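You operate a simulated robot arm through the tools that you are given. There is no shell and no other tool. Be economical: measure what you need, move in short steps, check, and stop when the job is done.

The job below is to be done with a simulated robot arm. You get a single attempt, and the scene is never put back.

JOB
Load the blue case from the cart into the printer and close the door.
Fine: clamp it, put the cart's flap up again, push the shelf in before the door.

It is judged by the outcome, as a careful person would: the job done as asked, and still so three seconds after it is handed in. It fails if anything else is knocked over, pushed out of place, dropped, spilled or broken.

ROBOT AND FRAMES
A 6-joint arm with a four-finger gripper on a trunk, on a base that drives. Base frame: it is fixed to the floor where the robot stands at the start and does not move with it; the origin is under the middle of the robot, x ahead of it, y to its left, z up. Readings come in m, degrees, newtons and seconds.
It reaches about 0.929 m from its shoulder. Its first joint turns from -166.0 to 166.0 degrees. Places, roughly: black case latch [-1.1, 2.5, 0.3]; black case slider [-1.3, 2.6, 0.3]; blue case latch [0.7, 0.5, 0.6]; blue case slider [0.8, 0.6, 0.6]; brown case [1.25, 0, 0.5]; cart flap [0.8, 0.4, 0.4]; cart pedal [0.8, 0.8, 0.1]; front door [0.7, -0.3, 0.5]; left clamp [1.1, 0.3, 0.4]; magazine shelf [1.3, 0.1, 0.3]; rails on the slide [1.3, 0.2, 0.3]; right clamp [1.2, -0.2, 0.3]. Payload 3.43 kg.
Tool frame: the origin (TCP) lies between the finger pads and is the grasp point; the fingertips stand 0.03 m ahead of it; z points along the fingers, y is the line along which they close. The gripper opens to 0.12 m. The gripper's body begins 0.085 m behind the TCP.
Orientation is told as [roll, pitch, yaw] about the base's x, y, z axes, in that order, counted from this pose: with the fingers straight down and closing along the base's y, the tool's x points along the base's -x, its y along +y and its z along -z.

CONTROLS
- The arm moves only by the tool apply_moves. Its argument "motion" is a list of rows, each a list of 7 numbers: the shift along the base's x, y, z in units of 100 mm (1.0 is 100 mm), then the turn, a rotation vector about the base's x, y, z in units of 90 degrees (1.0 is 90 degrees), then the closure in counts, from 0 (fully open) to 255 (shut). In form: [[tx, ty, tz, wx, wy, wz, hand], ...]. A call has 1 to 20 rows; each row is the pose to reach, as a shift and turn from the pose commanded when the call began. A call with a number of a shift or a turn outside -1 to 1 is refused whole. Each row takes 0.2 s and may step no farther than 0.05 m and 8.6 degrees from the row before; otherwise, or with a gripper value out of range, the whole call is refused. A pose out of reach is approached as far as the arm can. The call stops where the force on the tool passes 90 N (or 10 N more than at its start, if that is more) or the arm is blocked; 0.2 s more then pass. Each finger halts on what it meets, pressing with about 36 N; the grip force reading is that of the motor and also rises with nothing between the fingers. The clock runs only during rows and for 0.2 s after the last one: add rows that repeat a pose to give the fingers time. It gives the time, the measured TCP pose, the force on the tool (base axes), the opening and the grip force at its end, in the units of the frame above (readings bear some noise), with the torque about the TCP (base axes, N m) and any sound that the robot's microphone picked up.
- Cameras (640 x 400 px; columns grow to the right, rows downward): "scene" is now at [0.0369, 0.1407, 1.6651]; the picture's right is [-0.00, -1.00, 0.00], its down [-0.93, 0.00, -0.36] and it looks along [0.36, -0.00, -0.93] (base axes); focal length 272 px, centre (320, 200). "wrist" rides on the gripper at [0.071, -0.017, -0.121] in the tool frame; the picture's right is [0.23, 0.97, 0.00], its down [-0.81, 0.19, -0.55] and it looks along [-0.54, 0.13, 0.83] (tool axes); focal length 275 px, centre (320, 200). There is no depth. A picture from a camera that has moved, and an enlarged one, comes with that camera's place and axes in the base frame and with its lens.
- snapshot(camera): a new picture of that camera. No time passes.
- raise_lower(by): slides the trunk up (or, below 0, down) by that many m; the arm and the scene camera ride with it, the base frame stays. It gives what a move gives, with no picture.
- drive_base(legs): drives the robot by 1 to 6 legs, each [ahead, left, turn to the left] in m, m and degrees, along the robot's own axes; the way and the turn of a leg run together, so that a leg with both is an arc; at most 1.5 m and 180 degrees a leg. The arm and the cameras ride along, it lands a little off, and it stops where it bumps. It gives what a move gives.
- pan_tilt(pan, tilt): turns the head with the scene camera to pan (to the left, within 120 degrees either way) and tilt (down, from -29 to 69), counted from straight ahead of the robot. It gives what a move gives.
- zoom(camera, box): a new picture of the part [left, top, right, bottom] of that camera's present view, enlarged. No time passes.
- finish_job(): hands the job in; it is judged then, once.

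Work in short steps. Places have to be worked out from the pictures, the camera data and where the tool is seen: move nearer, look again, correct. Check each grasp and each placing, and mend what went wrong. You have 120 turns and 82 pictures in all, those below and enlarged ones among them. Open the gripper and draw the arm clear of the work before you hand the job in, unless the task says otherwise; then end with one line.

The tools are called after "Call:" by a JSON object that holds its "op" and its "data". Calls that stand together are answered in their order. apply_moves: Moves the arm, as the interface text tells. Its arguments: {"type":"object","properties":{"motion":{"type":"array"}},"required":["motion"]} The other tools are called the same way: raise_lower (by) slides the trunk up or down; drive_base (legs) drives the base; pan_tilt (pan, tilt) turns the head that bears the scene camera; snapshot (camera) takes a picture; zoom (camera, box) takes an enlarged picture of a part of a camera's view; finish_job () hands the job in.

At the start:

```text
time_s: 0.0
ee_pos: [0.403, -0.0728, 0.5726]
tool_rot: [0.1, 0.0, -0.1]
contact_force: [-1.1, 0.1, -0.1]
torque: [0.02, 0.0, 0.01]
gripper_width: 0.1199
grip_force: 0.1
trunk travel left (down, up): [-0.2, 0.24]
robot x, y, heading: [0.0036, -0.0013, 0.3]
head pan, tilt: [0.0, 68.8]
```

scene: 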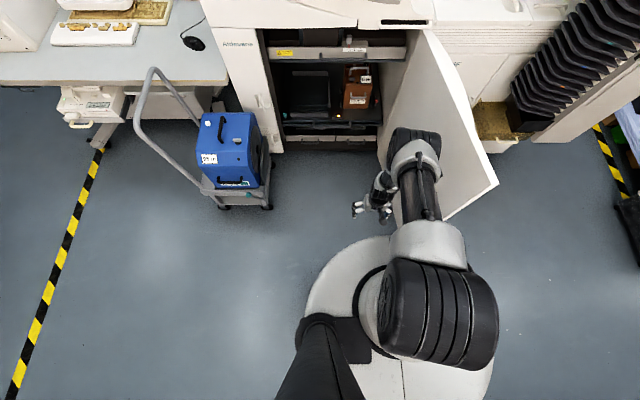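
wrist: 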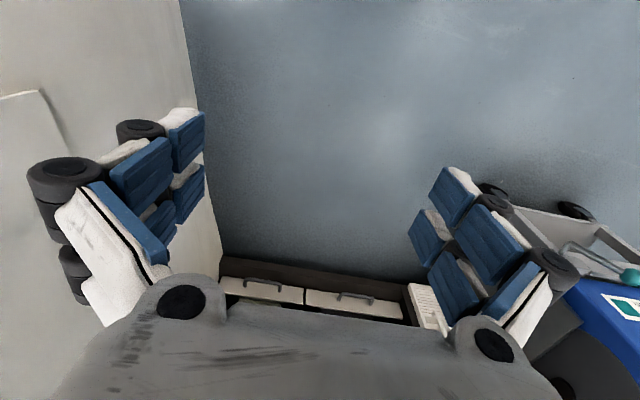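

I start by looking more closely at the cart with the blue case and at the printer's opening.

Call:
{"op": "zoom", "data": {"camera": "scene", "box": [120, 60, 300, 220]}}

Call:
{"op": "zoom", "data": {"camera": "scene", "box": [250, 10, 430, 160]}}

Call:
{"op": "pan_tilt", "data": {"pan": 0, "tilt": 40}}

```text
2.50 times, centred on (210, 140) of scene
camera zoom: at [0.0369, 0.1407, 1.6651], right [0.0, -1.0, 0.0], down [-0.93, 0.0, -0.36], along [0.36, 0.0, -0.93], focal length 680 px, centre (595, 350)
```

zoom: 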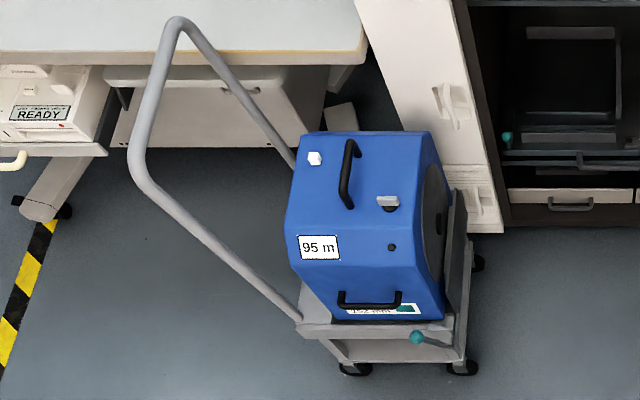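

```text
2.67 times, centred on (340, 85) of scene
camera zoom: at [0.0369, 0.1407, 1.6651], right [0.0, -1.0, 0.0], down [-0.93, 0.0, -0.36], along [0.36, 0.0, -0.93], focal length 726 px, centre (267, 507)
```

zoom: 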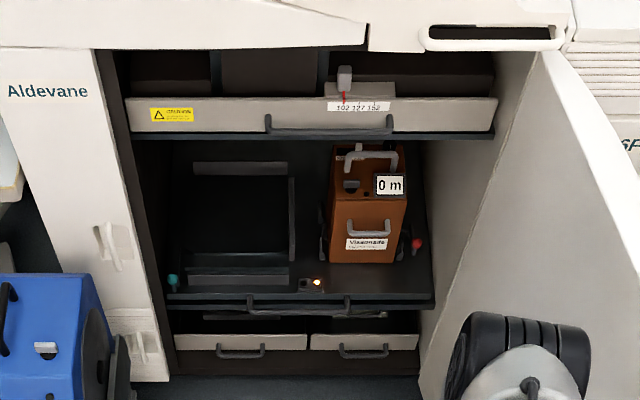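

```text
time_s: 0.9
ee_pos: [0.4013, -0.0731, 0.5729]
tool_rot: [0.0, -0.1, 0.0]
contact_force: [0.8, 0.2, -0.4]
torque: [0.02, 0.0, 0.02]
gripper_width: 0.1201
grip_force: 0.0
trunk travel left (down, up): [-0.2, 0.24]
robot x, y, heading: [-0.0007, 0.0007, 0.1]
head pan, tilt: [0.0, 40.0]
```

The head is now tilted to 40 degrees. I look at the printer face from this angle.

Call:
{"op": "snapshot", "data": {"camera": "scene"}}

Call:
{"op": "zoom", "data": {"camera": "scene", "box": [240, 120, 440, 245]}}

Call:
{"op": "zoom", "data": {"camera": "scene", "box": [160, 220, 310, 340]}}

```text
77 pictures are left
camera scene: at [0.066, 0.1407, 1.7012], right [0.0, -1.0, 0.0], down [-0.64, 0.0, -0.77], along [0.77, 0.0, -0.64], focal length 272 px, centre (320, 200)
```

scene: 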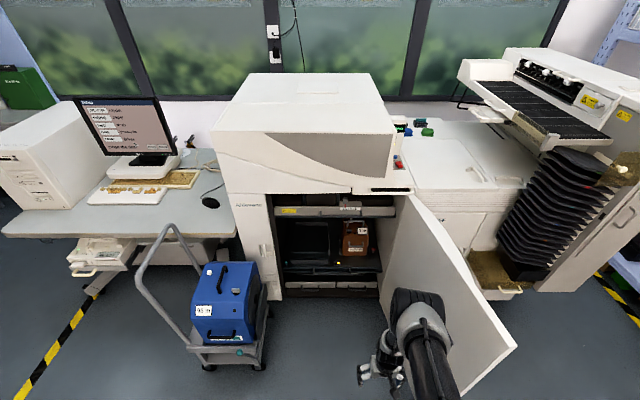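

```text
3.20 times, centred on (340, 182) of scene
camera zoom: at [0.066, 0.1407, 1.7012], right [0.0, -1.0, 0.0], down [-0.64, 0.0, -0.77], along [0.77, 0.0, -0.64], focal length 871 px, centre (256, 256)
```

zoom: 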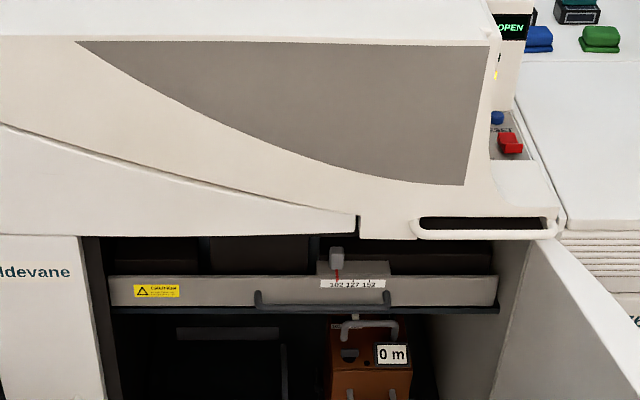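

```text
3.33 times, centred on (235, 280) of scene
camera zoom: at [0.066, 0.1407, 1.7012], right [0.0, -1.0, 0.0], down [-0.64, 0.0, -0.77], along [0.77, 0.0, -0.64], focal length 907 px, centre (603, -67)
```

zoom: 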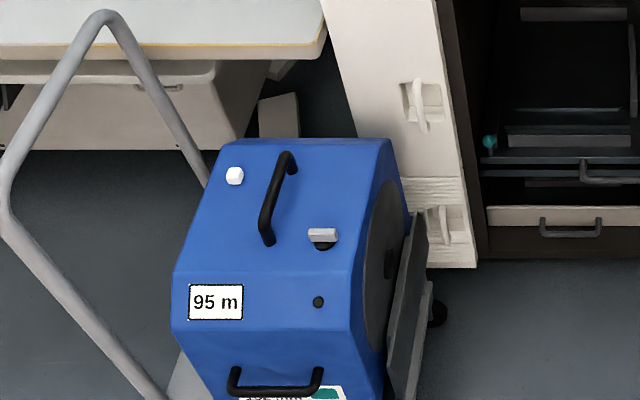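

The case seems to stand on a cart with a side flap facing the shelf side. I zoom on the cart's lower part and the shelf.

Call:
{"op": "zoom", "data": {"camera": "scene", "box": [170, 300, 290, 380]}}

Call:
{"op": "zoom", "data": {"camera": "scene", "box": [260, 210, 400, 300]}}

Call:
{"op": "zoom", "data": {"camera": "scene", "box": [70, 90, 190, 170]}}

```text
5.00 times, centred on (230, 340) of scene
camera zoom: at [0.066, 0.1407, 1.7012], right [0.0, -1.0, 0.0], down [-0.64, 0.0, -0.77], along [0.77, 0.0, -0.64], focal length 1361 px, centre (770, -500)
```

zoom: 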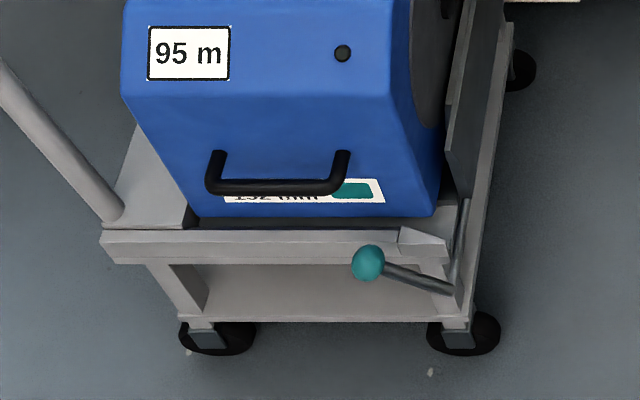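

```text
4.44 times, centred on (330, 255) of scene
camera zoom: at [0.066, 0.1407, 1.7012], right [0.0, -1.0, 0.0], down [-0.64, 0.0, -0.77], along [0.77, 0.0, -0.64], focal length 1210 px, centre (276, -44)
```

zoom: 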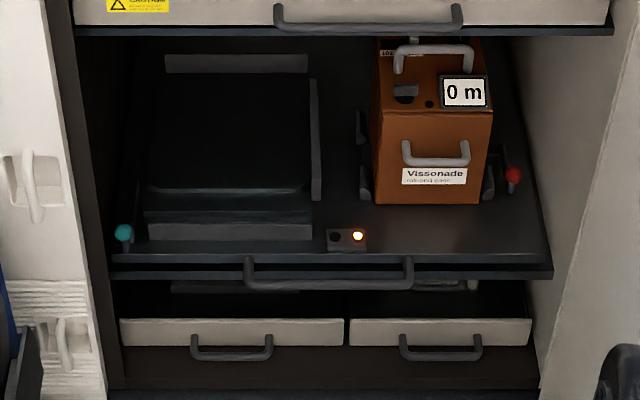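

```text
5.00 times, centred on (130, 130) of scene
camera zoom: at [0.066, 0.1407, 1.7012], right [0.0, -1.0, 0.0], down [-0.64, 0.0, -0.77], along [0.77, 0.0, -0.64], focal length 1361 px, centre (1270, 550)
```

zoom: 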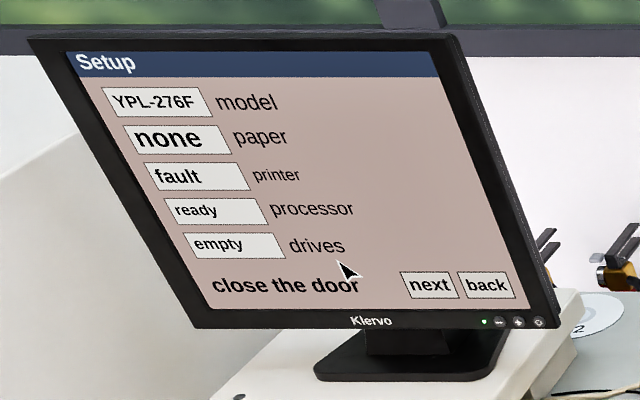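

The shelf's left slot is open towards the cart side, so the plan is to pull the shelf out, lower the flap as a bridge, drag the case across, clamp it, flap up, shelf in, and close the door. I first turn the gripper to point forward, in front of the shelf's handle.

Call:
{"op": "apply_moves", "data": {"motion": [[0.2, 0.1, 0, 0, -0.09, 0, 0], [0.4, 0.2, 0, 0, -0.18, 0, 0], [0.6, 0.3, 0, 0, -0.27, 0, 0], [0.8, 0.4, 0, 0, -0.36, 0, 0], [1, 0.5, 0, 0, -0.45, 0, 0], [1, 0.6, -0.1, 0, -0.54, 0, 0], [1, 0.7, -0.2, 0, -0.63, 0, 0], [1, 0.8, -0.3, 0, -0.72, 0, 0], [1, 0.9, -0.4, 0, -0.81, 0, 0], [1, 1, -0.5, 0, -0.9, 0, 0], [1, 1, -0.6, 0, -0.95, 0, 0], [1, 1, -0.6, 0, -1, 0, 0]]}}

```text
time_s: 3.5
ee_pos: [0.5309, 0.0345, 0.7616]
tool_rot: [0.7, -89.5, -0.6]
contact_force: [0.0, 0.5, 0.3]
torque: [0.03, 0.01, 0.02]
gripper_width: 0.1198
grip_force: 0.0
out of reach, approached as far as the arm can: row 6, 7, 8, 9, 10, 11, 12
trunk travel left (down, up): [-0.2, 0.24]
robot x, y, heading: [0.0, 0.0023, 0.2]
head pan, tilt: [0.0, 40.0]
```

The arm folded too tightly for the low pose and sits at z 0.76. I roll the gripper for a vertical close while going forward.

Call:
{"op": "apply_moves", "data": {"motion": [[0.3, 0, 0, -0.09, 0, 0, 0], [0.6, 0, 0, -0.18, 0, 0, 0], [0.9, 0, 0, -0.27, 0, 0, 0], [1, 0, 0, -0.36, 0, 0, 0], [1, 0, 0, -0.45, 0, 0, 0], [1, 0, 0, -0.54, 0, 0, 0], [1, 0, 0, -0.63, 0, 0, 0], [1, 0, 0, -0.72, 0, 0, 0], [1, 0, 0, -0.81, 0, 0, 0], [1, 0, 0, -0.9, 0, 0, 0], [1, 0, 0, -0.96, 0, 0, 0], [1, 0, 0, -1, 0, 0, 0]]}}

Call:
{"op": "snapshot", "data": {"camera": "scene"}}

```text
time_s: 6.1
ee_pos: [0.6274, 0.03, 0.7655]
tool_rot: [-89.8, 0.1, 90.0]
contact_force: [0.2, 0.0, -0.1]
torque: [-0.02, 0.0, 0.02]
gripper_width: 0.1202
grip_force: 0.1
out of reach, approached as far as the arm can: row 4, 5, 6, 7, 8, 9, 10, 11, 12
trunk travel left (down, up): [-0.2, 0.24]
robot x, y, heading: [-0.001, 0.0006, 0.0]
head pan, tilt: [0.0, 40.0]
```

```text
71 pictures are left
camera scene: at [0.066, 0.1407, 1.7012], right [0.0, -1.0, 0.0], down [-0.64, 0.0, -0.77], along [0.77, 0.0, -0.64], focal length 272 px, centre (320, 200)
```

scene: 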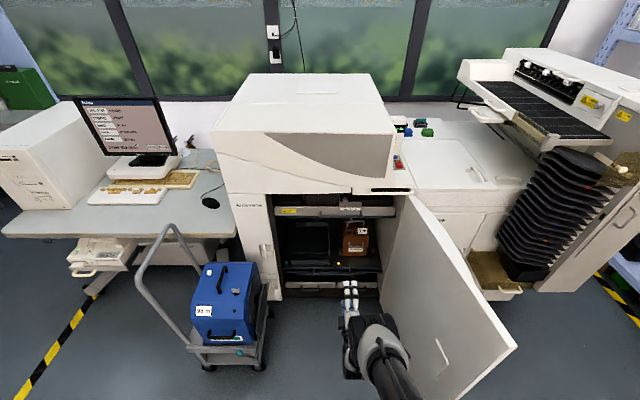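

The gripper points forward now. I lower the trunk to bring the shoulder nearer shelf height, then view from the wrist.

Call:
{"op": "raise_lower", "data": {"by": -0.2}}

Call:
{"op": "apply_moves", "data": {"motion": [[0.2, 0.1, -0.4, 0, 0, 0, 0], [0.4, 0.2, -0.8, 0, 0, 0, 0], [0.7, 0.3, -1, 0, 0, 0, 0]]}}

Call:
{"op": "snapshot", "data": {"camera": "wrist"}}

```text
time_s: 8.3
ee_pos: [0.6272, 0.0299, 0.566]
tool_rot: [-89.8, 0.0, 90.0]
contact_force: [-0.5, 0.4, -0.1]
torque: [-0.01, -0.05, 0.01]
gripper_width: 0.1199
grip_force: 0.0
trunk travel left (down, up): [0.0, 0.44]
robot x, y, heading: [0.0016, 0.0006, 0.1]
head pan, tilt: [0.0, 40.0]
```

```text
time_s: 9.1
ee_pos: [0.6577, 0.0575, 0.5717]
tool_rot: [-89.5, 0.1, 90.0]
contact_force: [0.5, -0.7, -0.6]
torque: [0.0, -0.03, 0.01]
gripper_width: 0.1198
grip_force: 0.1
out of reach, approached as far as the arm can: row 1, 2, 3
trunk travel left (down, up): [0.0, 0.44]
robot x, y, heading: [0.0014, 0.0005, 0.2]
head pan, tilt: [0.0, 40.0]
```

```text
70 pictures are left
camera wrist: at [0.5371, -0.0149, 0.5891], right [-0.01, -0.23, -0.97], down [-0.55, 0.81, -0.19], along [0.83, 0.54, -0.13], focal length 275 px, centre (320, 200)
```

wrist: 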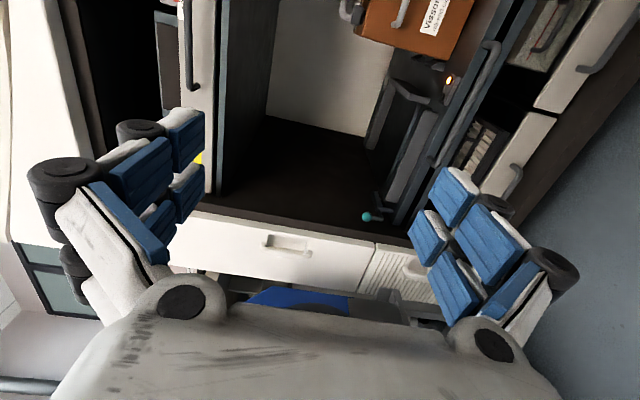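

The arm will not go lower in this pose. I look at the arm's own posture from above to understand the limit.

Call:
{"op": "pan_tilt", "data": {"pan": 0, "tilt": 65}}

Call:
{"op": "snapshot", "data": {"camera": "scene"}}

```text
time_s: 10.0
ee_pos: [0.6587, 0.0554, 0.5716]
tool_rot: [-89.5, 0.0, 90.0]
contact_force: [0.8, -0.2, -0.1]
torque: [-0.03, -0.03, 0.03]
gripper_width: 0.12
grip_force: 0.1
trunk travel left (down, up): [0.0, 0.44]
robot x, y, heading: [0.0022, 0.0013, 0.1]
head pan, tilt: [0.0, 65.0]
```

```text
69 pictures are left
camera scene: at [0.0417, 0.1407, 1.469], right [0.0, -1.0, 0.0], down [-0.91, 0.0, -0.42], along [0.42, 0.0, -0.91], focal length 272 px, centre (320, 200)
```

scene: 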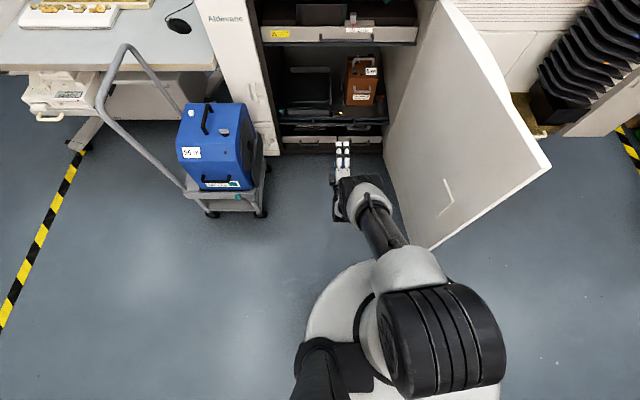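

The forearm is steep here, so the wrist is likely at its limit; stretching the arm farther out should allow lower poses. I test by moving forward and then down, still outside the printer.

Call:
{"op": "apply_moves", "data": {"motion": [[0.4, 0.1, 0, 0, 0, 0, 0], [0.8, 0.2, 0, 0, 0, 0, 0], [1, 0.3, 0, 0, 0, 0, 0], [1, 0.3, -0.4, 0, 0, 0, 0], [1, 0.3, -0.8, 0, 0, 0, 0], [1, 0.3, -1, 0, 0, 0, 0]]}}

```text
time_s: 11.4
ee_pos: [0.723, 0.0771, 0.6009]
tool_rot: [-89.7, 0.1, 89.9]
contact_force: [0.1, 0.1, 0.4]
torque: [0.01, 0.0, -0.01]
gripper_width: 0.1203
grip_force: 0.0
out of reach, approached as far as the arm can: row 1, 2, 3, 4, 5, 6
trunk travel left (down, up): [0.0, 0.44]
robot x, y, heading: [-0.0014, -0.0016, -0.1]
head pan, tilt: [0.0, 65.0]
```

The reach shrinks low down because the shoulder sits high, so low targets need the fingers pointing mostly down and the base close. By triangulation the shelf handle is about x 1.045, z 0.306, y −0.04 to 0.18. I tilt the fingers down-forward and test how low I can go near the body.

Call:
{"op": "apply_moves", "data": {"motion": [[-0.2, -0.1, 0, 0, 0.09, 0, 0], [-0.4, -0.2, 0, 0, 0.18, 0, 0], [-0.6, -0.3, 0, 0, 0.27, 0, 0], [-0.8, -0.4, 0, 0, 0.36, 0, 0], [-1, -0.5, 0, 0, 0.45, 0, 0], [-1, -0.6, -0.3, 0, 0.54, 0, 0], [-1, -0.7, -0.6, 0, 0.63, 0, 0], [-1, -0.8, -0.9, 0, 0.66, 0, 0]]}}

Call:
{"op": "apply_moves", "data": {"motion": [[-0.3, 0, -0.4, 0, 0, 0, 0], [-0.6, 0, -0.8, 0, 0, 0, 0], [-0.9, 0, -1, 0, 0, 0, 0]]}}

Call:
{"op": "apply_moves", "data": {"motion": [[0, 0, -0.4, 0, 0, 0, 0], [0, 0, -0.8, 0, 0, 0, 0], [0, 0, -1, 0, 0, 0, 0]]}}

```text
time_s: 13.2
ee_pos: [0.6189, -0.0003, 0.5076]
tool_rot: [-30.4, 0.0, 90.0]
contact_force: [0.2, 0.1, -0.1]
torque: [-0.01, 0.01, 0.0]
gripper_width: 0.1199
grip_force: 0.1
trunk travel left (down, up): [0.0, 0.44]
robot x, y, heading: [0.0006, -0.001, -0.2]
head pan, tilt: [0.0, 65.0]
```

```text
time_s: 14.0
ee_pos: [0.5306, -0.0018, 0.408]
tool_rot: [-30.5, -0.1, 90.0]
contact_force: [0.7, -0.4, -0.3]
torque: [-0.02, 0.07, -0.01]
gripper_width: 0.1202
grip_force: 0.1
trunk travel left (down, up): [0.0, 0.44]
robot x, y, heading: [-0.0008, 0.0, -0.2]
head pan, tilt: [0.0, 65.0]
```

```text
time_s: 14.8
ee_pos: [0.5219, 0.0002, 0.3541]
tool_rot: [-30.5, 0.1, 90.0]
contact_force: [0.7, 0.1, 0.0]
torque: [0.01, 0.01, 0.01]
gripper_width: 0.1201
grip_force: 0.0
out of reach, approached as far as the arm can: row 2, 3
trunk travel left (down, up): [0.0, 0.44]
robot x, y, heading: [-0.0016, 0.0019, -0.1]
head pan, tilt: [0.0, 65.0]
```

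At x 0.53 the limit is z 0.354; I pull the tool closer to the body and try to get to handle height.

Call:
{"op": "apply_moves", "data": {"motion": [[-0.4, 0, 0, 0, 0, 0, 0], [-0.6, 0, -0.3, 0, 0, 0, 0], [-0.6, 0, -0.48, 0, 0, 0, 0]]}}

Call:
{"op": "snapshot", "data": {"camera": "wrist"}}

```text
time_s: 15.6
ee_pos: [0.4599, 0.0004, 0.3474]
tool_rot: [-30.5, -0.1, 90.0]
contact_force: [0.1, 0.1, 0.1]
torque: [-0.03, -0.02, -0.02]
gripper_width: 0.1202
grip_force: 0.0
out of reach, approached as far as the arm can: row 2, 3
trunk travel left (down, up): [0.0, 0.44]
robot x, y, heading: [-0.0025, 0.0021, -0.2]
head pan, tilt: [0.0, 65.0]
```

```text
68 pictures are left
camera wrist: at [0.4136, -0.0709, 0.4597], right [-0.84, -0.23, -0.49], down [-0.45, 0.81, 0.38], along [0.31, 0.54, -0.78], focal length 275 px, centre (320, 200)
```

wrist: 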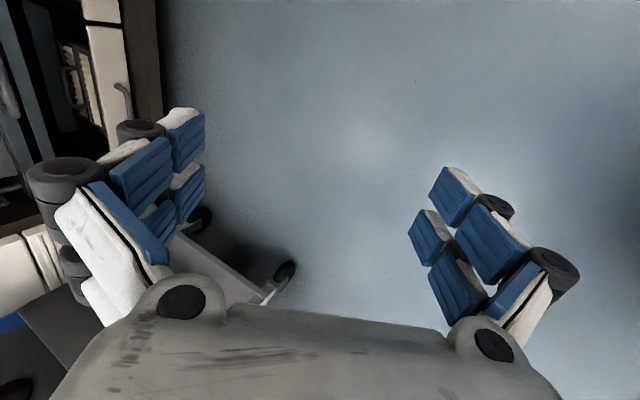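

Still 4 cm short. I turn the fingers fully down and test again.

Call:
{"op": "apply_moves", "data": {"motion": [[0, 0, 0, 0, 0.09, 0, 0], [0, 0, 0, 0, 0.18, 0, 0], [0, 0, 0, 0, 0.27, 0, 0], [0, 0, 0, 0, 0.33, 0, 0], [0, 0, -0.3, 0, 0.33, 0, 0], [0, 0, -0.6, 0, 0.33, 0, 0], [0, 0, -0.9, 0, 0.33, 0, 0]]}}

```text
time_s: 17.2
ee_pos: [0.4388, 0.0015, 0.3333]
tool_rot: [-0.8, 0.0, 90.0]
contact_force: [-0.5, -0.6, 0.0]
torque: [0.01, 0.01, 0.01]
gripper_width: 0.1199
grip_force: 0.0
out of reach, approached as far as the arm can: row 5, 6, 7
trunk travel left (down, up): [0.0, 0.44]
robot x, y, heading: [-0.0019, -0.0005, -0.0]
head pan, tilt: [0.0, 65.0]
```

I test whether a farther x allows a lower z with fingers straight down.

Call:
{"op": "apply_moves", "data": {"motion": [[0.3, 0, 0.2, 0, 0, 0, 0], [0.7, 0, 0.2, 0, 0, 0, 0], [0.7, 0, -0.1, 0, 0, 0, 0], [0.7, 0, -0.4, 0, 0, 0, 0]]}}

Call:
{"op": "apply_moves", "data": {"motion": [[-0.4, -0.4, 0, 0, 0, 0, 0], [-0.8, -0.8, 0, 0, 0, 0, 0], [-1, -1, -0.3, 0, 0, 0, 0], [-1, -1, -0.6, 0, 0, 0, 0], [-1, -1, -0.9, 0, 0, 0, 0]]}}

Call:
{"op": "snapshot", "data": {"camera": "scene"}}

```text
time_s: 18.2
ee_pos: [0.4842, -0.0, 0.3527]
tool_rot: [-0.8, 0.1, 90.0]
contact_force: [-0.3, 1.1, -0.2]
torque: [-0.03, -0.04, 0.0]
gripper_width: 0.12
grip_force: 0.0
out of reach, approached as far as the arm can: row 2, 3, 4
trunk travel left (down, up): [0.0, 0.44]
robot x, y, heading: [-0.0012, 0.0007, -0.1]
head pan, tilt: [0.0, 65.0]
```

```text
refused: row 1 steps farther than a row can; nothing moved
```

```text
67 pictures are left
camera scene: at [0.0417, 0.1407, 1.469], right [0.0, -1.0, 0.0], down [-0.91, 0.0, -0.42], along [0.42, 0.0, -0.91], focal length 272 px, centre (320, 200)
```

scene: 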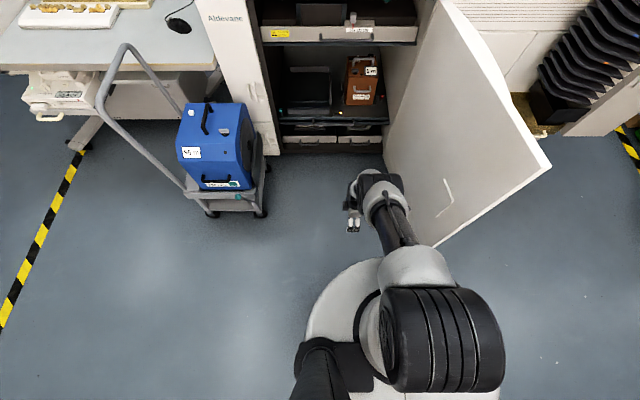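

It behaves as a reach sphere around a high shoulder, so I need the base close: about 0.55 m forward, with the fingers tilted 35° forward so the gripper body stays clear of the upper drawer. I raise and tilt first.

Call:
{"op": "apply_moves", "data": {"motion": [[-0.1, 0, 0.3, 0, -0.09, 0, 0], [-0.3, 0, 0.6, 0, -0.18, 0, 0], [-0.5, 0, 0.9, 0, -0.27, 0, 0], [-0.6, 0.2, 1, 0, -0.36, 0, 0], [-0.6, 0.4, 1, 0, -0.39, 0, 0]]}}

Call:
{"op": "drive_base", "data": {"legs": [[0.45, 0, 0]]}}

Call:
{"op": "snapshot", "data": {"camera": "scene"}}

Call:
{"op": "snapshot", "data": {"camera": "wrist"}}

```text
time_s: 19.4
ee_pos: [0.4234, 0.0393, 0.454]
tool_rot: [-35.9, 0.0, 90.0]
contact_force: [-0.3, 0.2, 0.6]
torque: [0.0, 0.0, -0.02]
gripper_width: 0.1197
grip_force: 0.1
trunk travel left (down, up): [0.0, 0.44]
robot x, y, heading: [0.0001, 0.0016, -0.0]
head pan, tilt: [0.0, 65.0]
```

```text
time_s: 22.1
ee_pos: [0.8757, 0.0383, 0.4538]
tool_rot: [-35.8, 0.0, 89.9]
contact_force: [-0.5, 0.4, 0.1]
torque: [-0.03, 0.0, -0.01]
gripper_width: 0.1201
grip_force: 0.0
trunk travel left (down, up): [0.0, 0.44]
robot x, y, heading: [0.451, -0.0022, -0.1]
head pan, tilt: [0.0, 65.0]
```

```text
66 pictures are left
camera scene: at [0.4943, 0.1401, 1.4689], right [0.0, -1.0, 0.0], down [-0.91, 0.0, -0.42], along [0.42, 0.0, -0.91], focal length 272 px, centre (320, 200)
```

scene: 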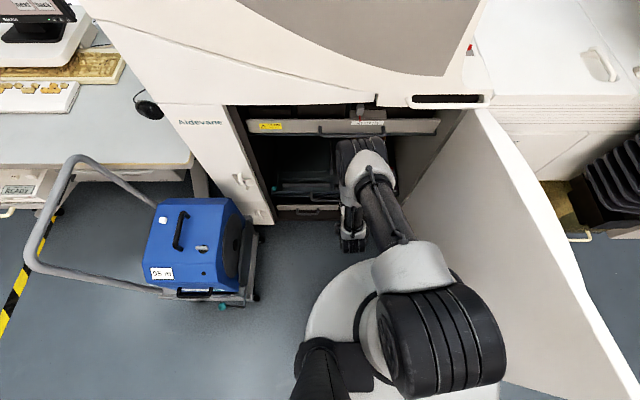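

```text
65 pictures are left
camera wrist: at [0.819, -0.0333, 0.5612], right [-0.79, -0.23, -0.57], down [-0.48, 0.81, 0.34], along [0.39, 0.54, -0.75], focal length 275 px, centre (320, 200)
```

wrist: 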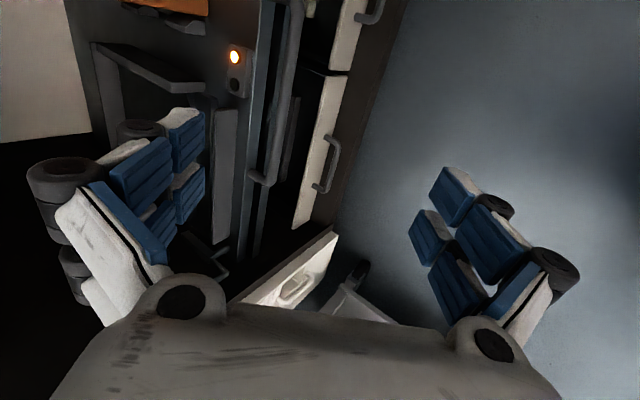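

The handle triangulates to x 1.043, z 0.297, with a ~2 cm gap behind the bar. I drive a bit closer, and partly close the gripper so the front finger fits into the gap.

Call:
{"op": "drive_base", "data": {"legs": [[0.13, 0, 0]]}}

Call:
{"op": "apply_moves", "data": {"motion": [[0, 0, 0, 0, 0, 0, 130], [0, 0, 0, 0, 0, 0, 150], [0, 0, 0, 0, 0, 0, 150], [0, 0, 0, 0, 0, 0, 150]]}}

Call:
{"op": "snapshot", "data": {"camera": "wrist"}}

```text
time_s: 23.5
ee_pos: [0.9968, 0.0384, 0.4535]
tool_rot: [-35.5, 0.1, 90.0]
contact_force: [-0.7, 0.3, -0.6]
torque: [0.01, -0.02, -0.02]
gripper_width: 0.1201
grip_force: 0.0
trunk travel left (down, up): [0.0, 0.44]
robot x, y, heading: [0.5793, 0.0003, 0.2]
head pan, tilt: [0.0, 65.0]
stopped in leg 1: the robot was blocked; the commanded pose is now the measured one
```

```text
time_s: 24.5
ee_pos: [0.9974, 0.0384, 0.4532]
tool_rot: [-35.5, 0.1, 90.1]
contact_force: [0.7, -0.6, -0.9]
torque: [0.0, 0.03, -0.01]
gripper_width: 0.0513
grip_force: 0.7
trunk travel left (down, up): [0.0, 0.44]
robot x, y, heading: [0.5835, -0.0003, -0.0]
head pan, tilt: [0.0, 65.0]
```

```text
64 pictures are left
camera wrist: at [0.9413, -0.0331, 0.5606], right [-0.79, -0.23, -0.57], down [-0.48, 0.81, 0.34], along [0.38, 0.54, -0.75], focal length 275 px, centre (320, 200)
```

wrist: 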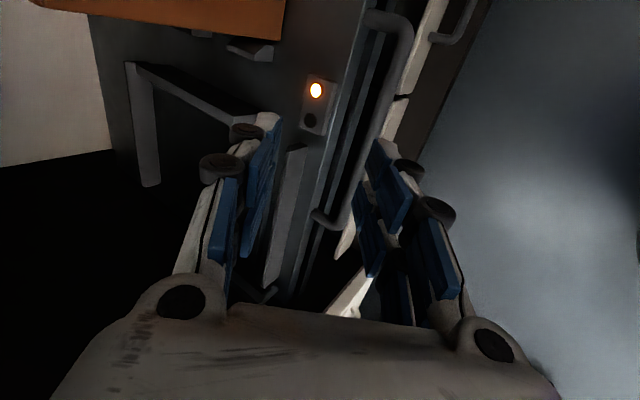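

The base stopped at x 0.58. The bar lies between the fingers' planes; I back off to the approach line and then descend along the finger direction to the bar.

Call:
{"op": "apply_moves", "data": {"motion": [[-0.4, 0.1, 0, 0, 0, 0, 150], [-0.55, 0.2, -0.1, 0, 0, 0, 150], [-0.38, 0.3, -0.35, 0, 0, 0, 150], [-0.2, 0.3, -0.6, 0, 0, 0, 150], [-0.02, 0.3, -0.85, 0, 0, 0, 150]]}}

Call:
{"op": "snapshot", "data": {"camera": "wrist"}}

```text
time_s: 25.7
ee_pos: [0.9973, 0.0666, 0.3662]
tool_rot: [-35.2, 0.1, 90.0]
contact_force: [0.4, 0.7, 0.4]
torque: [0.0, 0.01, 0.04]
gripper_width: 0.0493
grip_force: 0.0
trunk travel left (down, up): [0.0, 0.44]
robot x, y, heading: [0.5841, 0.0033, 0.1]
head pan, tilt: [0.0, 65.0]
```

```text
63 pictures are left
camera wrist: at [0.9421, -0.0044, 0.4734], right [-0.8, -0.23, -0.56], down [-0.48, 0.81, 0.34], along [0.38, 0.54, -0.76], focal length 275 px, centre (320, 200)
```

wrist: 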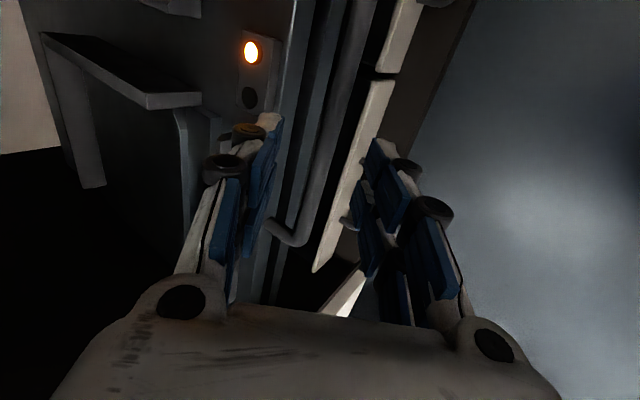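

I narrow the gripper to about 3 cm and advance so that the bar sits near the fingertips, keeping the front fingertip off the shelf face.

Call:
{"op": "apply_moves", "data": {"motion": [[0, 0, 0, 0, 0, 0, 190], [0, 0, 0, 0, 0, 0, 190], [0.12, 0, -0.2, 0, 0, 0, 190], [0.24, 0, -0.38, 0, 0, 0, 190], [0.35, 0, -0.55, 0, 0, 0, 190]]}}

Call:
{"op": "snapshot", "data": {"camera": "wrist"}}

```text
time_s: 26.9
ee_pos: [1.032, 0.0673, 0.3577]
tool_rot: [-35.1, 0.1, 90.0]
contact_force: [-0.4, -0.2, -0.1]
torque: [-0.01, -0.04, 0.01]
gripper_width: 0.0305
grip_force: 0.1
out of reach, approached as far as the arm can: row 3, 4, 5
trunk travel left (down, up): [0.0, 0.44]
robot x, y, heading: [0.5842, -0.002, 0.1]
head pan, tilt: [0.0, 65.0]
```

```text
62 pictures are left
camera wrist: at [0.9766, -0.0041, 0.4665], right [-0.8, -0.23, -0.56], down [-0.47, 0.81, 0.34], along [0.37, 0.54, -0.76], focal length 275 px, centre (320, 200)
```

wrist: 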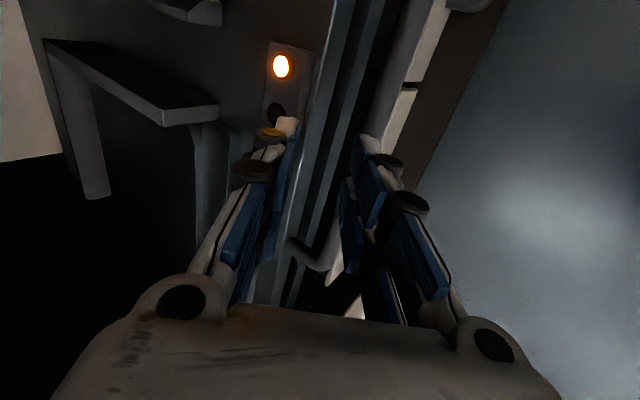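

The height limit stays near z 0.35 regardless of x, so it isn't a plain sphere. I back off in front of the handle and probe how low I can go with different tilts.

Call:
{"op": "apply_moves", "data": {"motion": [[-0.3, 0, 0.2, 0, 0, 0, 190], [-0.7, 0, 0.2, 0, 0, 0, 190], [-1, 0, 0.2, 0, 0, 0, 190], [-1, -0.4, 0.2, 0, 0, 0, 190]]}}

Call:
{"op": "apply_moves", "data": {"motion": [[-0.4, 0, 0, 0, 0.09, 0, 190], [-0.8, 0, -0.2, 0, 0.18, 0, 190], [-0.8, 0, -0.4, 0, 0.18, 0, 190], [-0.8, 0, -0.6, 0, 0.18, 0, 190], [-0.8, 0, -0.8, 0, 0.18, 0, 190], [-0.8, 0, -1, 0, 0.18, 0, 190]]}}

Call:
{"op": "snapshot", "data": {"camera": "scene"}}

```text
time_s: 27.9
ee_pos: [0.9322, 0.0282, 0.3794]
tool_rot: [-35.1, 0.1, 90.0]
contact_force: [-0.7, 0.8, 0.1]
torque: [-0.03, 0.0, 0.01]
gripper_width: 0.0307
grip_force: 0.1
trunk travel left (down, up): [0.0, 0.44]
robot x, y, heading: [0.5806, -0.0017, -0.1]
head pan, tilt: [0.0, 65.0]
```

```text
time_s: 29.3
ee_pos: [0.872, 0.0348, 0.3465]
tool_rot: [-19.0, 0.1, 90.0]
contact_force: [-0.8, -0.4, -0.7]
torque: [0.0, -0.03, -0.01]
gripper_width: 0.0306
grip_force: 0.1
out of reach, approached as far as the arm can: row 3, 4, 5, 6
trunk travel left (down, up): [0.0, 0.44]
robot x, y, heading: [0.5832, -0.0045, -0.0]
head pan, tilt: [0.0, 65.0]
```

```text
61 pictures are left
camera scene: at [0.6235, 0.1402, 1.4689], right [0.0, -1.0, 0.0], down [-0.91, 0.0, -0.42], along [0.42, 0.0, -0.91], focal length 272 px, centre (320, 200)
```

scene: 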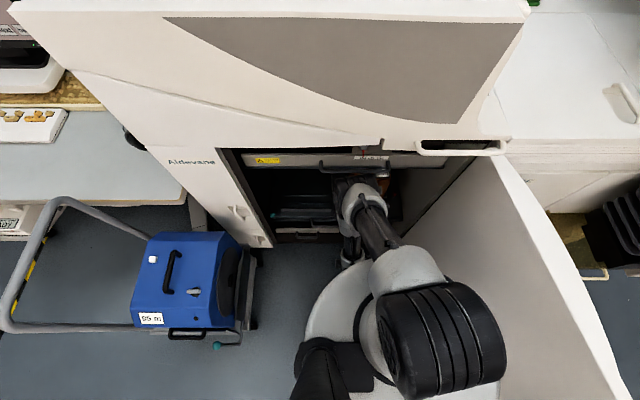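

The floor near z 0.35 looks like a wrist or joint limit of this arm branch. I return to the starting wrist orientation (yaw 0, fingers down) and probe the depth there.

Call:
{"op": "apply_moves", "data": {"motion": [[0.3, 0, 0.3, 0, 0.1, 0, 190], [0.5, 0, 0.3, 0, 0.2, 0, 190]]}}

Call:
{"op": "apply_moves", "data": {"motion": [[0, 0, 0, 0, 0, -0.09, 190], [0, 0, 0, 0, 0, -0.18, 190], [0, 0, 0, 0, 0, -0.27, 190], [0, 0, 0, 0, 0, -0.36, 190], [0, 0, 0, 0, 0, -0.45, 190], [0, 0, 0, 0, 0, -0.54, 190], [0, 0, 0, 0, 0, -0.63, 190], [0, 0, 0, 0, 0, -0.72, 190], [0, 0, 0, 0, 0, -0.81, 190], [0, 0, 0, 0, 0, -0.9, 190], [0, 0, 0, 0, 0, -0.99, 190], [0, 0, -0.3, 0, 0, -0.99, 190], [0, 0, -0.6, 0, 0, -0.99, 190], [0, 0, -0.9, 0, 0, -0.99, 190]]}}

```text
refused: row 1 steps farther than a row can; nothing moved
```

```text
time_s: 32.3
ee_pos: [0.8738, 0.0328, 0.3271]
tool_rot: [-18.9, 0.2, 0.9]
contact_force: [1.0, -0.2, -0.1]
torque: [0.0, -0.01, 0.02]
gripper_width: 0.0305
grip_force: 0.1
out of reach, approached as far as the arm can: row 12, 13, 14
trunk travel left (down, up): [0.0, 0.44]
robot x, y, heading: [0.5834, 0.0002, 0.1]
head pan, tilt: [0.0, 65.0]
```

I straighten the fingers to vertical and probe down again.

Call:
{"op": "apply_moves", "data": {"motion": [[0, 0, 0.2, 0.09, 0, 0, 190], [0, 0, 0.2, 0.18, 0, 0, 190], [0, 0, 0.2, 0.21, 0, 0, 190], [0, 0, -0.1, 0.21, 0, 0, 190], [0, 0, -0.4, 0.21, 0, 0, 190], [0, 0, -0.7, 0.21, 0, 0, 190], [0, 0, -1, 0.21, 0, 0, 190]]}}

Call:
{"op": "snapshot", "data": {"camera": "scene"}}

```text
time_s: 33.9
ee_pos: [0.8784, 0.0321, 0.3146]
tool_rot: [-0.2, -0.2, 0.9]
contact_force: [0.0, 0.1, 0.5]
torque: [0.0, -0.04, -0.04]
gripper_width: 0.0306
grip_force: 0.0
out of reach, approached as far as the arm can: row 5, 6, 7
trunk travel left (down, up): [0.0, 0.44]
robot x, y, heading: [0.5839, -0.0033, -0.0]
head pan, tilt: [0.0, 65.0]
```

```text
60 pictures are left
camera scene: at [0.6237, 0.14, 1.469], right [0.0, -1.0, 0.0], down [-0.91, 0.0, -0.42], along [0.42, 0.0, -0.91], focal length 272 px, centre (320, 200)
```

scene: 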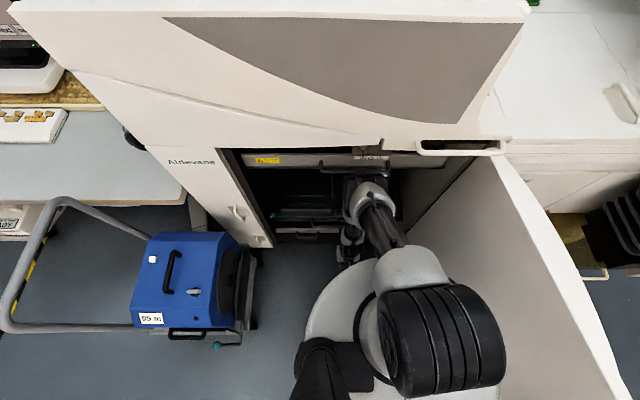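

The depth limit is about z 0.315 with vertical fingers at 0.3 m ahead, so I need the base nearer than where it stopped. I look to the right and down to see what blocked it.

Call:
{"op": "pan_tilt", "data": {"pan": -75, "tilt": 60}}

Call:
{"op": "snapshot", "data": {"camera": "scene"}}

Call:
{"op": "pan_tilt", "data": {"pan": 60, "tilt": 60}}

Call:
{"op": "snapshot", "data": {"camera": "scene"}}

```text
time_s: 35.4
ee_pos: [0.8794, 0.0323, 0.3149]
tool_rot: [-0.1, -0.2, 0.9]
contact_force: [0.6, -0.2, -1.0]
torque: [0.01, -0.01, 0.01]
gripper_width: 0.0307
grip_force: 0.2
trunk travel left (down, up): [0.0, 0.44]
robot x, y, heading: [0.5805, -0.0025, 0.1]
head pan, tilt: [-75.0, 60.0]
```

```text
59 pictures are left
camera scene: at [0.5801, 0.0757, 1.4745], right [-0.97, -0.26, 0.0], down [-0.23, 0.84, -0.5], along [0.13, -0.48, -0.87], focal length 272 px, centre (320, 200)
```

scene: 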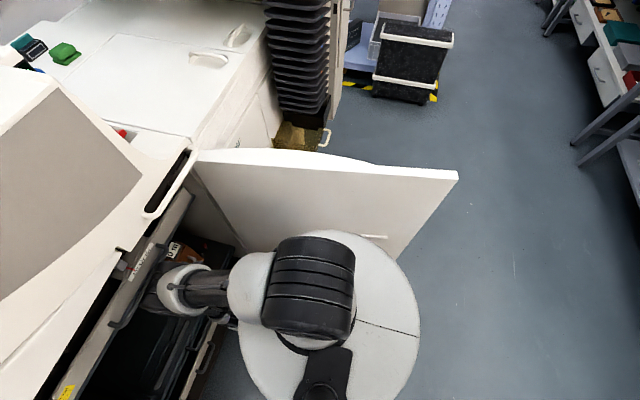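

```text
time_s: 37.6
ee_pos: [0.8788, 0.0315, 0.3153]
tool_rot: [-0.1, -0.2, 0.9]
contact_force: [0.3, 0.3, 0.2]
torque: [0.0, 0.04, 0.0]
gripper_width: 0.0309
grip_force: 0.1
trunk travel left (down, up): [0.0, 0.44]
robot x, y, heading: [0.5808, -0.0035, 0.1]
head pan, tilt: [60.0, 60.0]
```

```text
58 pictures are left
camera scene: at [0.5961, 0.1978, 1.4745], right [0.87, -0.5, 0.0], down [-0.43, -0.75, -0.5], along [0.25, 0.43, -0.87], focal length 272 px, centre (320, 200)
```

scene: 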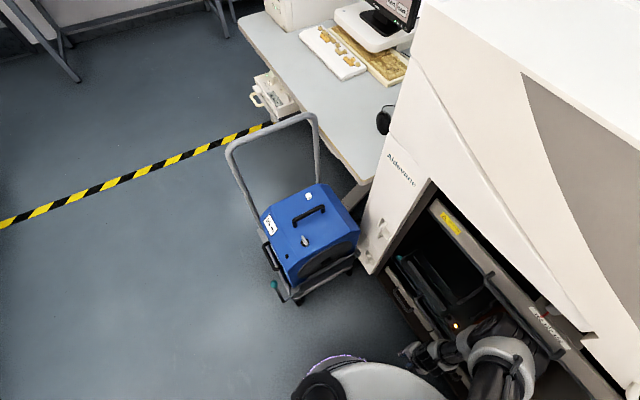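

The white disk is just the trunk's top; it isn't clear what blocked the base, and it did reach nearly the commanded 0.58. I try another small forward leg with the arm held well back.

Call:
{"op": "drive_base", "data": {"legs": [[0.05, 0, 0]]}}

Call:
{"op": "pan_tilt", "data": {"pan": 0, "tilt": 65}}

```text
time_s: 38.5
ee_pos: [0.9278, 0.0321, 0.3143]
tool_rot: [-0.1, -0.2, 0.9]
contact_force: [0.2, -0.2, -0.1]
torque: [0.03, -0.03, 0.01]
gripper_width: 0.0304
grip_force: 0.1
trunk travel left (down, up): [0.0, 0.44]
robot x, y, heading: [0.6327, -0.0008, 0.1]
head pan, tilt: [60.0, 60.0]
```

```text
time_s: 39.8
ee_pos: [0.9282, 0.032, 0.3152]
tool_rot: [0.0, -0.3, 0.9]
contact_force: [0.1, 0.3, -0.2]
torque: [-0.02, -0.04, -0.04]
gripper_width: 0.0305
grip_force: 0.0
trunk travel left (down, up): [0.0, 0.44]
robot x, y, heading: [0.6318, -0.0039, -0.2]
head pan, tilt: [0.0, 65.0]
```

It moved freely, so earlier the gripper must have been the blocker. I go 4 cm further, raise the tool, and yaw it so the fingers close along x.

Call:
{"op": "drive_base", "data": {"legs": [[0.04, 0, 0]]}}

Call:
{"op": "apply_moves", "data": {"motion": [[-0.1, 0.1, 0.3, 0, 0, 0.09, 190], [-0.2, 0.2, 0.6, 0, 0, 0.18, 190], [-0.3, 0.3, 0.8, 0, 0, 0.27, 190], [-0.3, 0.3, 0.8, 0, 0, 0.36, 190], [-0.3, 0.3, 0.8, 0, 0, 0.45, 190], [-0.3, 0.3, 0.8, 0, 0, 0.54, 190], [-0.3, 0.3, 0.8, 0, 0, 0.63, 190], [-0.3, 0.3, 0.8, 0, 0, 0.72, 190], [-0.3, 0.3, 0.8, 0, 0, 0.81, 190], [-0.3, 0.3, 0.8, 0, 0, 0.9, 190], [-0.3, 0.3, 0.8, 0, 0, 0.99, 190]]}}

Call:
{"op": "snapshot", "data": {"camera": "wrist"}}

```text
time_s: 40.7
ee_pos: [0.9395, 0.0305, 0.3131]
tool_rot: [-0.3, 0.9, 1.1]
contact_force: [0.0, -0.9, 0.3]
torque: [0.01, 0.01, 0.01]
gripper_width: 0.0307
grip_force: 0.0
trunk travel left (down, up): [0.0, 0.44]
robot x, y, heading: [0.6608, 0.0009, -0.2]
head pan, tilt: [0.0, 65.0]
stopped in leg 1: the robot was blocked; the commanded pose is now the measured one
```

```text
time_s: 41.4
ee_pos: [0.8784, 0.0295, 0.3455]
tool_rot: [0.1, 1.6, 16.8]
contact_force: [30.1, 6.1, -13.9]
torque: [-0.05, -1.22, -0.55]
gripper_width: 0.0292
grip_force: 0.1
trunk travel left (down, up): [0.0, 0.44]
robot x, y, heading: [0.6552, -0.0046, -0.8]
head pan, tilt: [0.0, 65.0]
stopped in row 3: the force on the tool passed its limit at 96 N (the readings are from after the stop); the commanded pose is now the measured one
```

```text
57 pictures are left
camera wrist: at [0.8177, -0.0061, 0.4674], right [-0.5, 0.87, 0.01], down [0.73, 0.42, 0.53], along [0.46, 0.27, -0.85], focal length 275 px, centre (320, 200)
```

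wrist: 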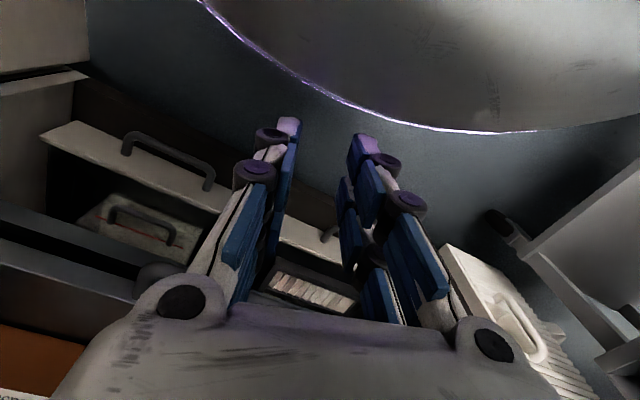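

The base moved until the arm's elbow touched the upper part of the printer, so the arm must stay lower and farther back. I back off at once to release the contact.

Call:
{"op": "drive_base", "data": {"legs": [[-0.1, 0, 0]]}}

Call:
{"op": "snapshot", "data": {"camera": "scene"}}

```text
time_s: 42.5
ee_pos: [0.7802, 0.0359, 0.3489]
tool_rot: [-0.2, 2.1, 17.3]
contact_force: [0.2, 0.6, 0.2]
torque: [0.0, 0.03, 0.01]
gripper_width: 0.0308
grip_force: 0.1
trunk travel left (down, up): [0.0, 0.44]
robot x, y, heading: [0.5577, -0.0036, -0.3]
head pan, tilt: [0.0, 65.0]
```

```text
56 pictures are left
camera scene: at [0.599, 0.1374, 1.469], right [-0.01, -1.0, 0.0], down [-0.91, 0.01, -0.42], along [0.42, 0.0, -0.91], focal length 272 px, centre (320, 200)
```

scene: 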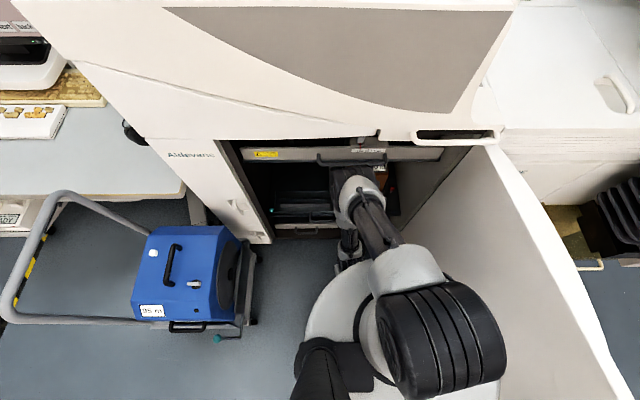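

The upper drawer looks unmoved. The handle is too low for the arm near the printer, but the shelf's front rail (z about 0.35) should be within reach, so I will pinch that rail and pull by driving back. I yaw the gripper first.

Call:
{"op": "apply_moves", "data": {"motion": [[0.1, 0, 0.1, 0, 0, 0.09, 150], [0.2, 0, 0.2, 0, 0, 0.18, 150], [0.3, 0, 0.3, 0, 0, 0.27, 150], [0.4, 0.1, 0.4, 0, 0, 0.36, 150], [0.5, 0.2, 0.5, 0, 0, 0.45, 150], [0.6, 0.3, 0.5, 0, 0, 0.54, 150], [0.7, 0.4, 0.5, 0, 0, 0.63, 150], [0.8, 0.5, 0.5, 0, 0, 0.72, 150], [0.9, 0.6, 0.5, 0, 0, 0.805, 150], [1, 0.7, 0.5, 0, 0, 0.805, 150]]}}

Call:
{"op": "apply_moves", "data": {"motion": [[0.3, 0.1, 0.1, 0, -0.08, 0, 150], [0.6, 0.2, 0.1, 0, -0.16, 0, 150], [0.9, 0.3, 0.1, 0, -0.24, 0, 150], [1, 0.3, 0.1, 0, -0.3, 0, 150]]}}

Call:
{"op": "snapshot", "data": {"camera": "wrist"}}

```text
time_s: 44.8
ee_pos: [0.8819, 0.1065, 0.3992]
tool_rot: [-0.1, 2.0, 90.0]
contact_force: [0.8, 0.1, -0.2]
torque: [0.01, 0.0, -0.01]
gripper_width: 0.0493
grip_force: 0.0
trunk travel left (down, up): [0.0, 0.44]
robot x, y, heading: [0.5564, -0.0054, -0.4]
head pan, tilt: [0.0, 65.0]
```

```text
time_s: 45.8
ee_pos: [0.9802, 0.1355, 0.41]
tool_rot: [-27.3, 1.7, 88.9]
contact_force: [0.4, -0.3, 0.1]
torque: [0.01, -0.03, -0.01]
gripper_width: 0.0496
grip_force: 0.0
trunk travel left (down, up): [0.0, 0.44]
robot x, y, heading: [0.5561, -0.0031, -0.2]
head pan, tilt: [0.0, 65.0]
```

```text
55 pictures are left
camera wrist: at [0.9386, 0.0685, 0.5253], right [-0.87, -0.23, -0.44], down [-0.41, 0.83, 0.38], along [0.28, 0.51, -0.81], focal length 275 px, centre (320, 200)
```

wrist: 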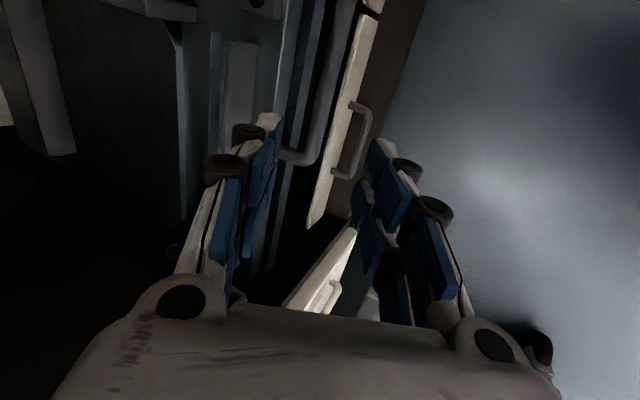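

I enlarge the region of the shelf's front to read the rail geometry.

Call:
{"op": "zoom", "data": {"camera": "wrist", "box": [100, 0, 340, 150]}}

```text
2.67 times, centred on (220, 75) of wrist
camera zoom: at [0.9386, 0.0685, 0.5253], right [-0.87, -0.23, -0.44], down [-0.41, 0.83, 0.38], along [0.28, 0.51, -0.81], focal length 734 px, centre (587, 533)
```

zoom: 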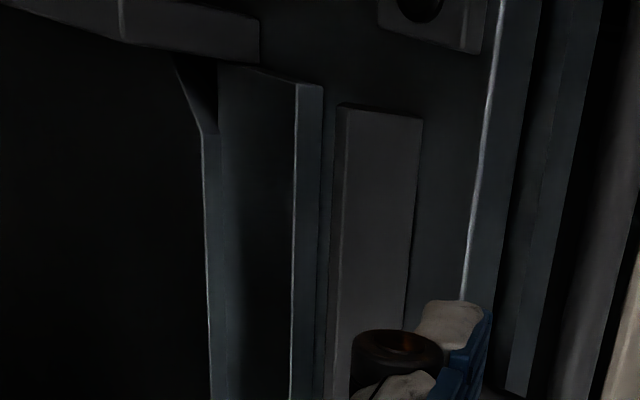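

The front rail reads as an upright plate at x about 1.10, top z about 0.36, y 0.09 to 0.3. I drive 3 cm nearer and bring the fingertips over it.

Call:
{"op": "drive_base", "data": {"legs": [[0.03, 0, 0]]}}

Call:
{"op": "apply_moves", "data": {"motion": [[0.3, 0.1, 0, 0, 0, 0, 180], [0.6, 0.2, 0, 0, 0, 0, 180], [0.66, 0.3, 0, 0, 0, 0, 180]]}}

Call:
{"op": "snapshot", "data": {"camera": "wrist"}}

```text
time_s: 46.6
ee_pos: [1.0089, 0.1357, 0.4078]
tool_rot: [-27.2, 1.6, 88.9]
contact_force: [-0.1, 0.6, 0.8]
torque: [-0.03, 0.02, 0.0]
gripper_width: 0.0494
grip_force: 0.0
trunk travel left (down, up): [0.0, 0.44]
robot x, y, heading: [0.5865, -0.0026, -0.2]
head pan, tilt: [0.0, 65.0]
```

```text
time_s: 47.4
ee_pos: [1.0779, 0.1654, 0.4094]
tool_rot: [-27.2, 1.8, 88.9]
contact_force: [0.1, -0.5, -0.2]
torque: [0.01, 0.03, -0.01]
gripper_width: 0.0352
grip_force: 0.1
trunk travel left (down, up): [0.0, 0.44]
robot x, y, heading: [0.5856, -0.0039, -0.4]
head pan, tilt: [0.0, 65.0]
```

```text
53 pictures are left
camera wrist: at [1.0357, 0.0988, 0.526], right [-0.87, -0.23, -0.44], down [-0.41, 0.83, 0.38], along [0.28, 0.51, -0.81], focal length 275 px, centre (320, 200)
```

wrist: 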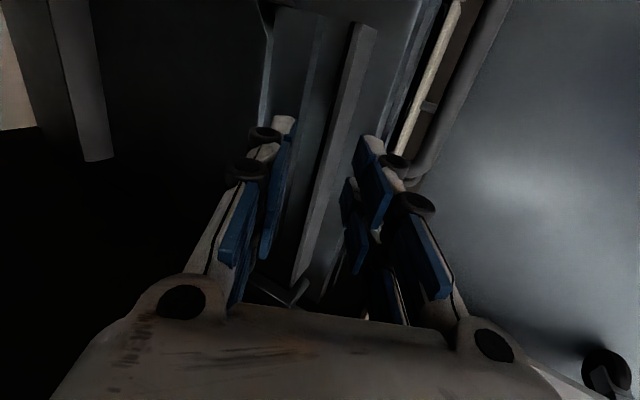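

The plate is nicely between the finger planes. I lower the tips over it.

Call:
{"op": "apply_moves", "data": {"motion": [[0.07, 0, -0.2, 0, 0, 0, 180], [0.11, 0, -0.35, 0, 0, 0, 180], [0.14, 0, -0.47, 0, 0, 0, 180], [0.14, 0, -0.52, 0, 0, 0, 180]]}}

Call:
{"op": "apply_moves", "data": {"motion": [[0, 0, 0, 0, 0, 0, 255], [0, 0, 0, 0, 0, 0, 255], [0, 0, 0, 0, 0, 0, 255]]}}

Call:
{"op": "snapshot", "data": {"camera": "wrist"}}

```text
time_s: 48.4
ee_pos: [1.0888, 0.1662, 0.3586]
tool_rot: [-27.3, 1.6, 88.9]
contact_force: [0.0, -0.9, -0.1]
torque: [-0.04, -0.04, -0.01]
gripper_width: 0.0352
grip_force: 0.0
trunk travel left (down, up): [0.0, 0.44]
robot x, y, heading: [0.5837, -0.006, -0.3]
head pan, tilt: [0.0, 65.0]
```

```text
time_s: 49.2
ee_pos: [1.0914, 0.1657, 0.3614]
tool_rot: [-27.7, 1.7, 88.9]
contact_force: [6.6, -1.3, 14.2]
torque: [-0.1, -0.19, 0.48]
gripper_width: 0.0095
grip_force: 33.1
trunk travel left (down, up): [0.0, 0.44]
robot x, y, heading: [0.5851, -0.0075, -0.4]
head pan, tilt: [0.0, 65.0]
```

```text
52 pictures are left
camera wrist: at [1.0496, 0.0989, 0.477], right [-0.87, -0.23, -0.44], down [-0.41, 0.83, 0.38], along [0.28, 0.51, -0.81], focal length 275 px, centre (320, 200)
```

wrist: 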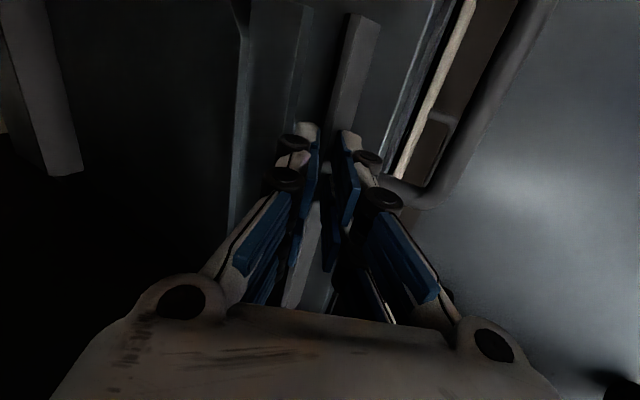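

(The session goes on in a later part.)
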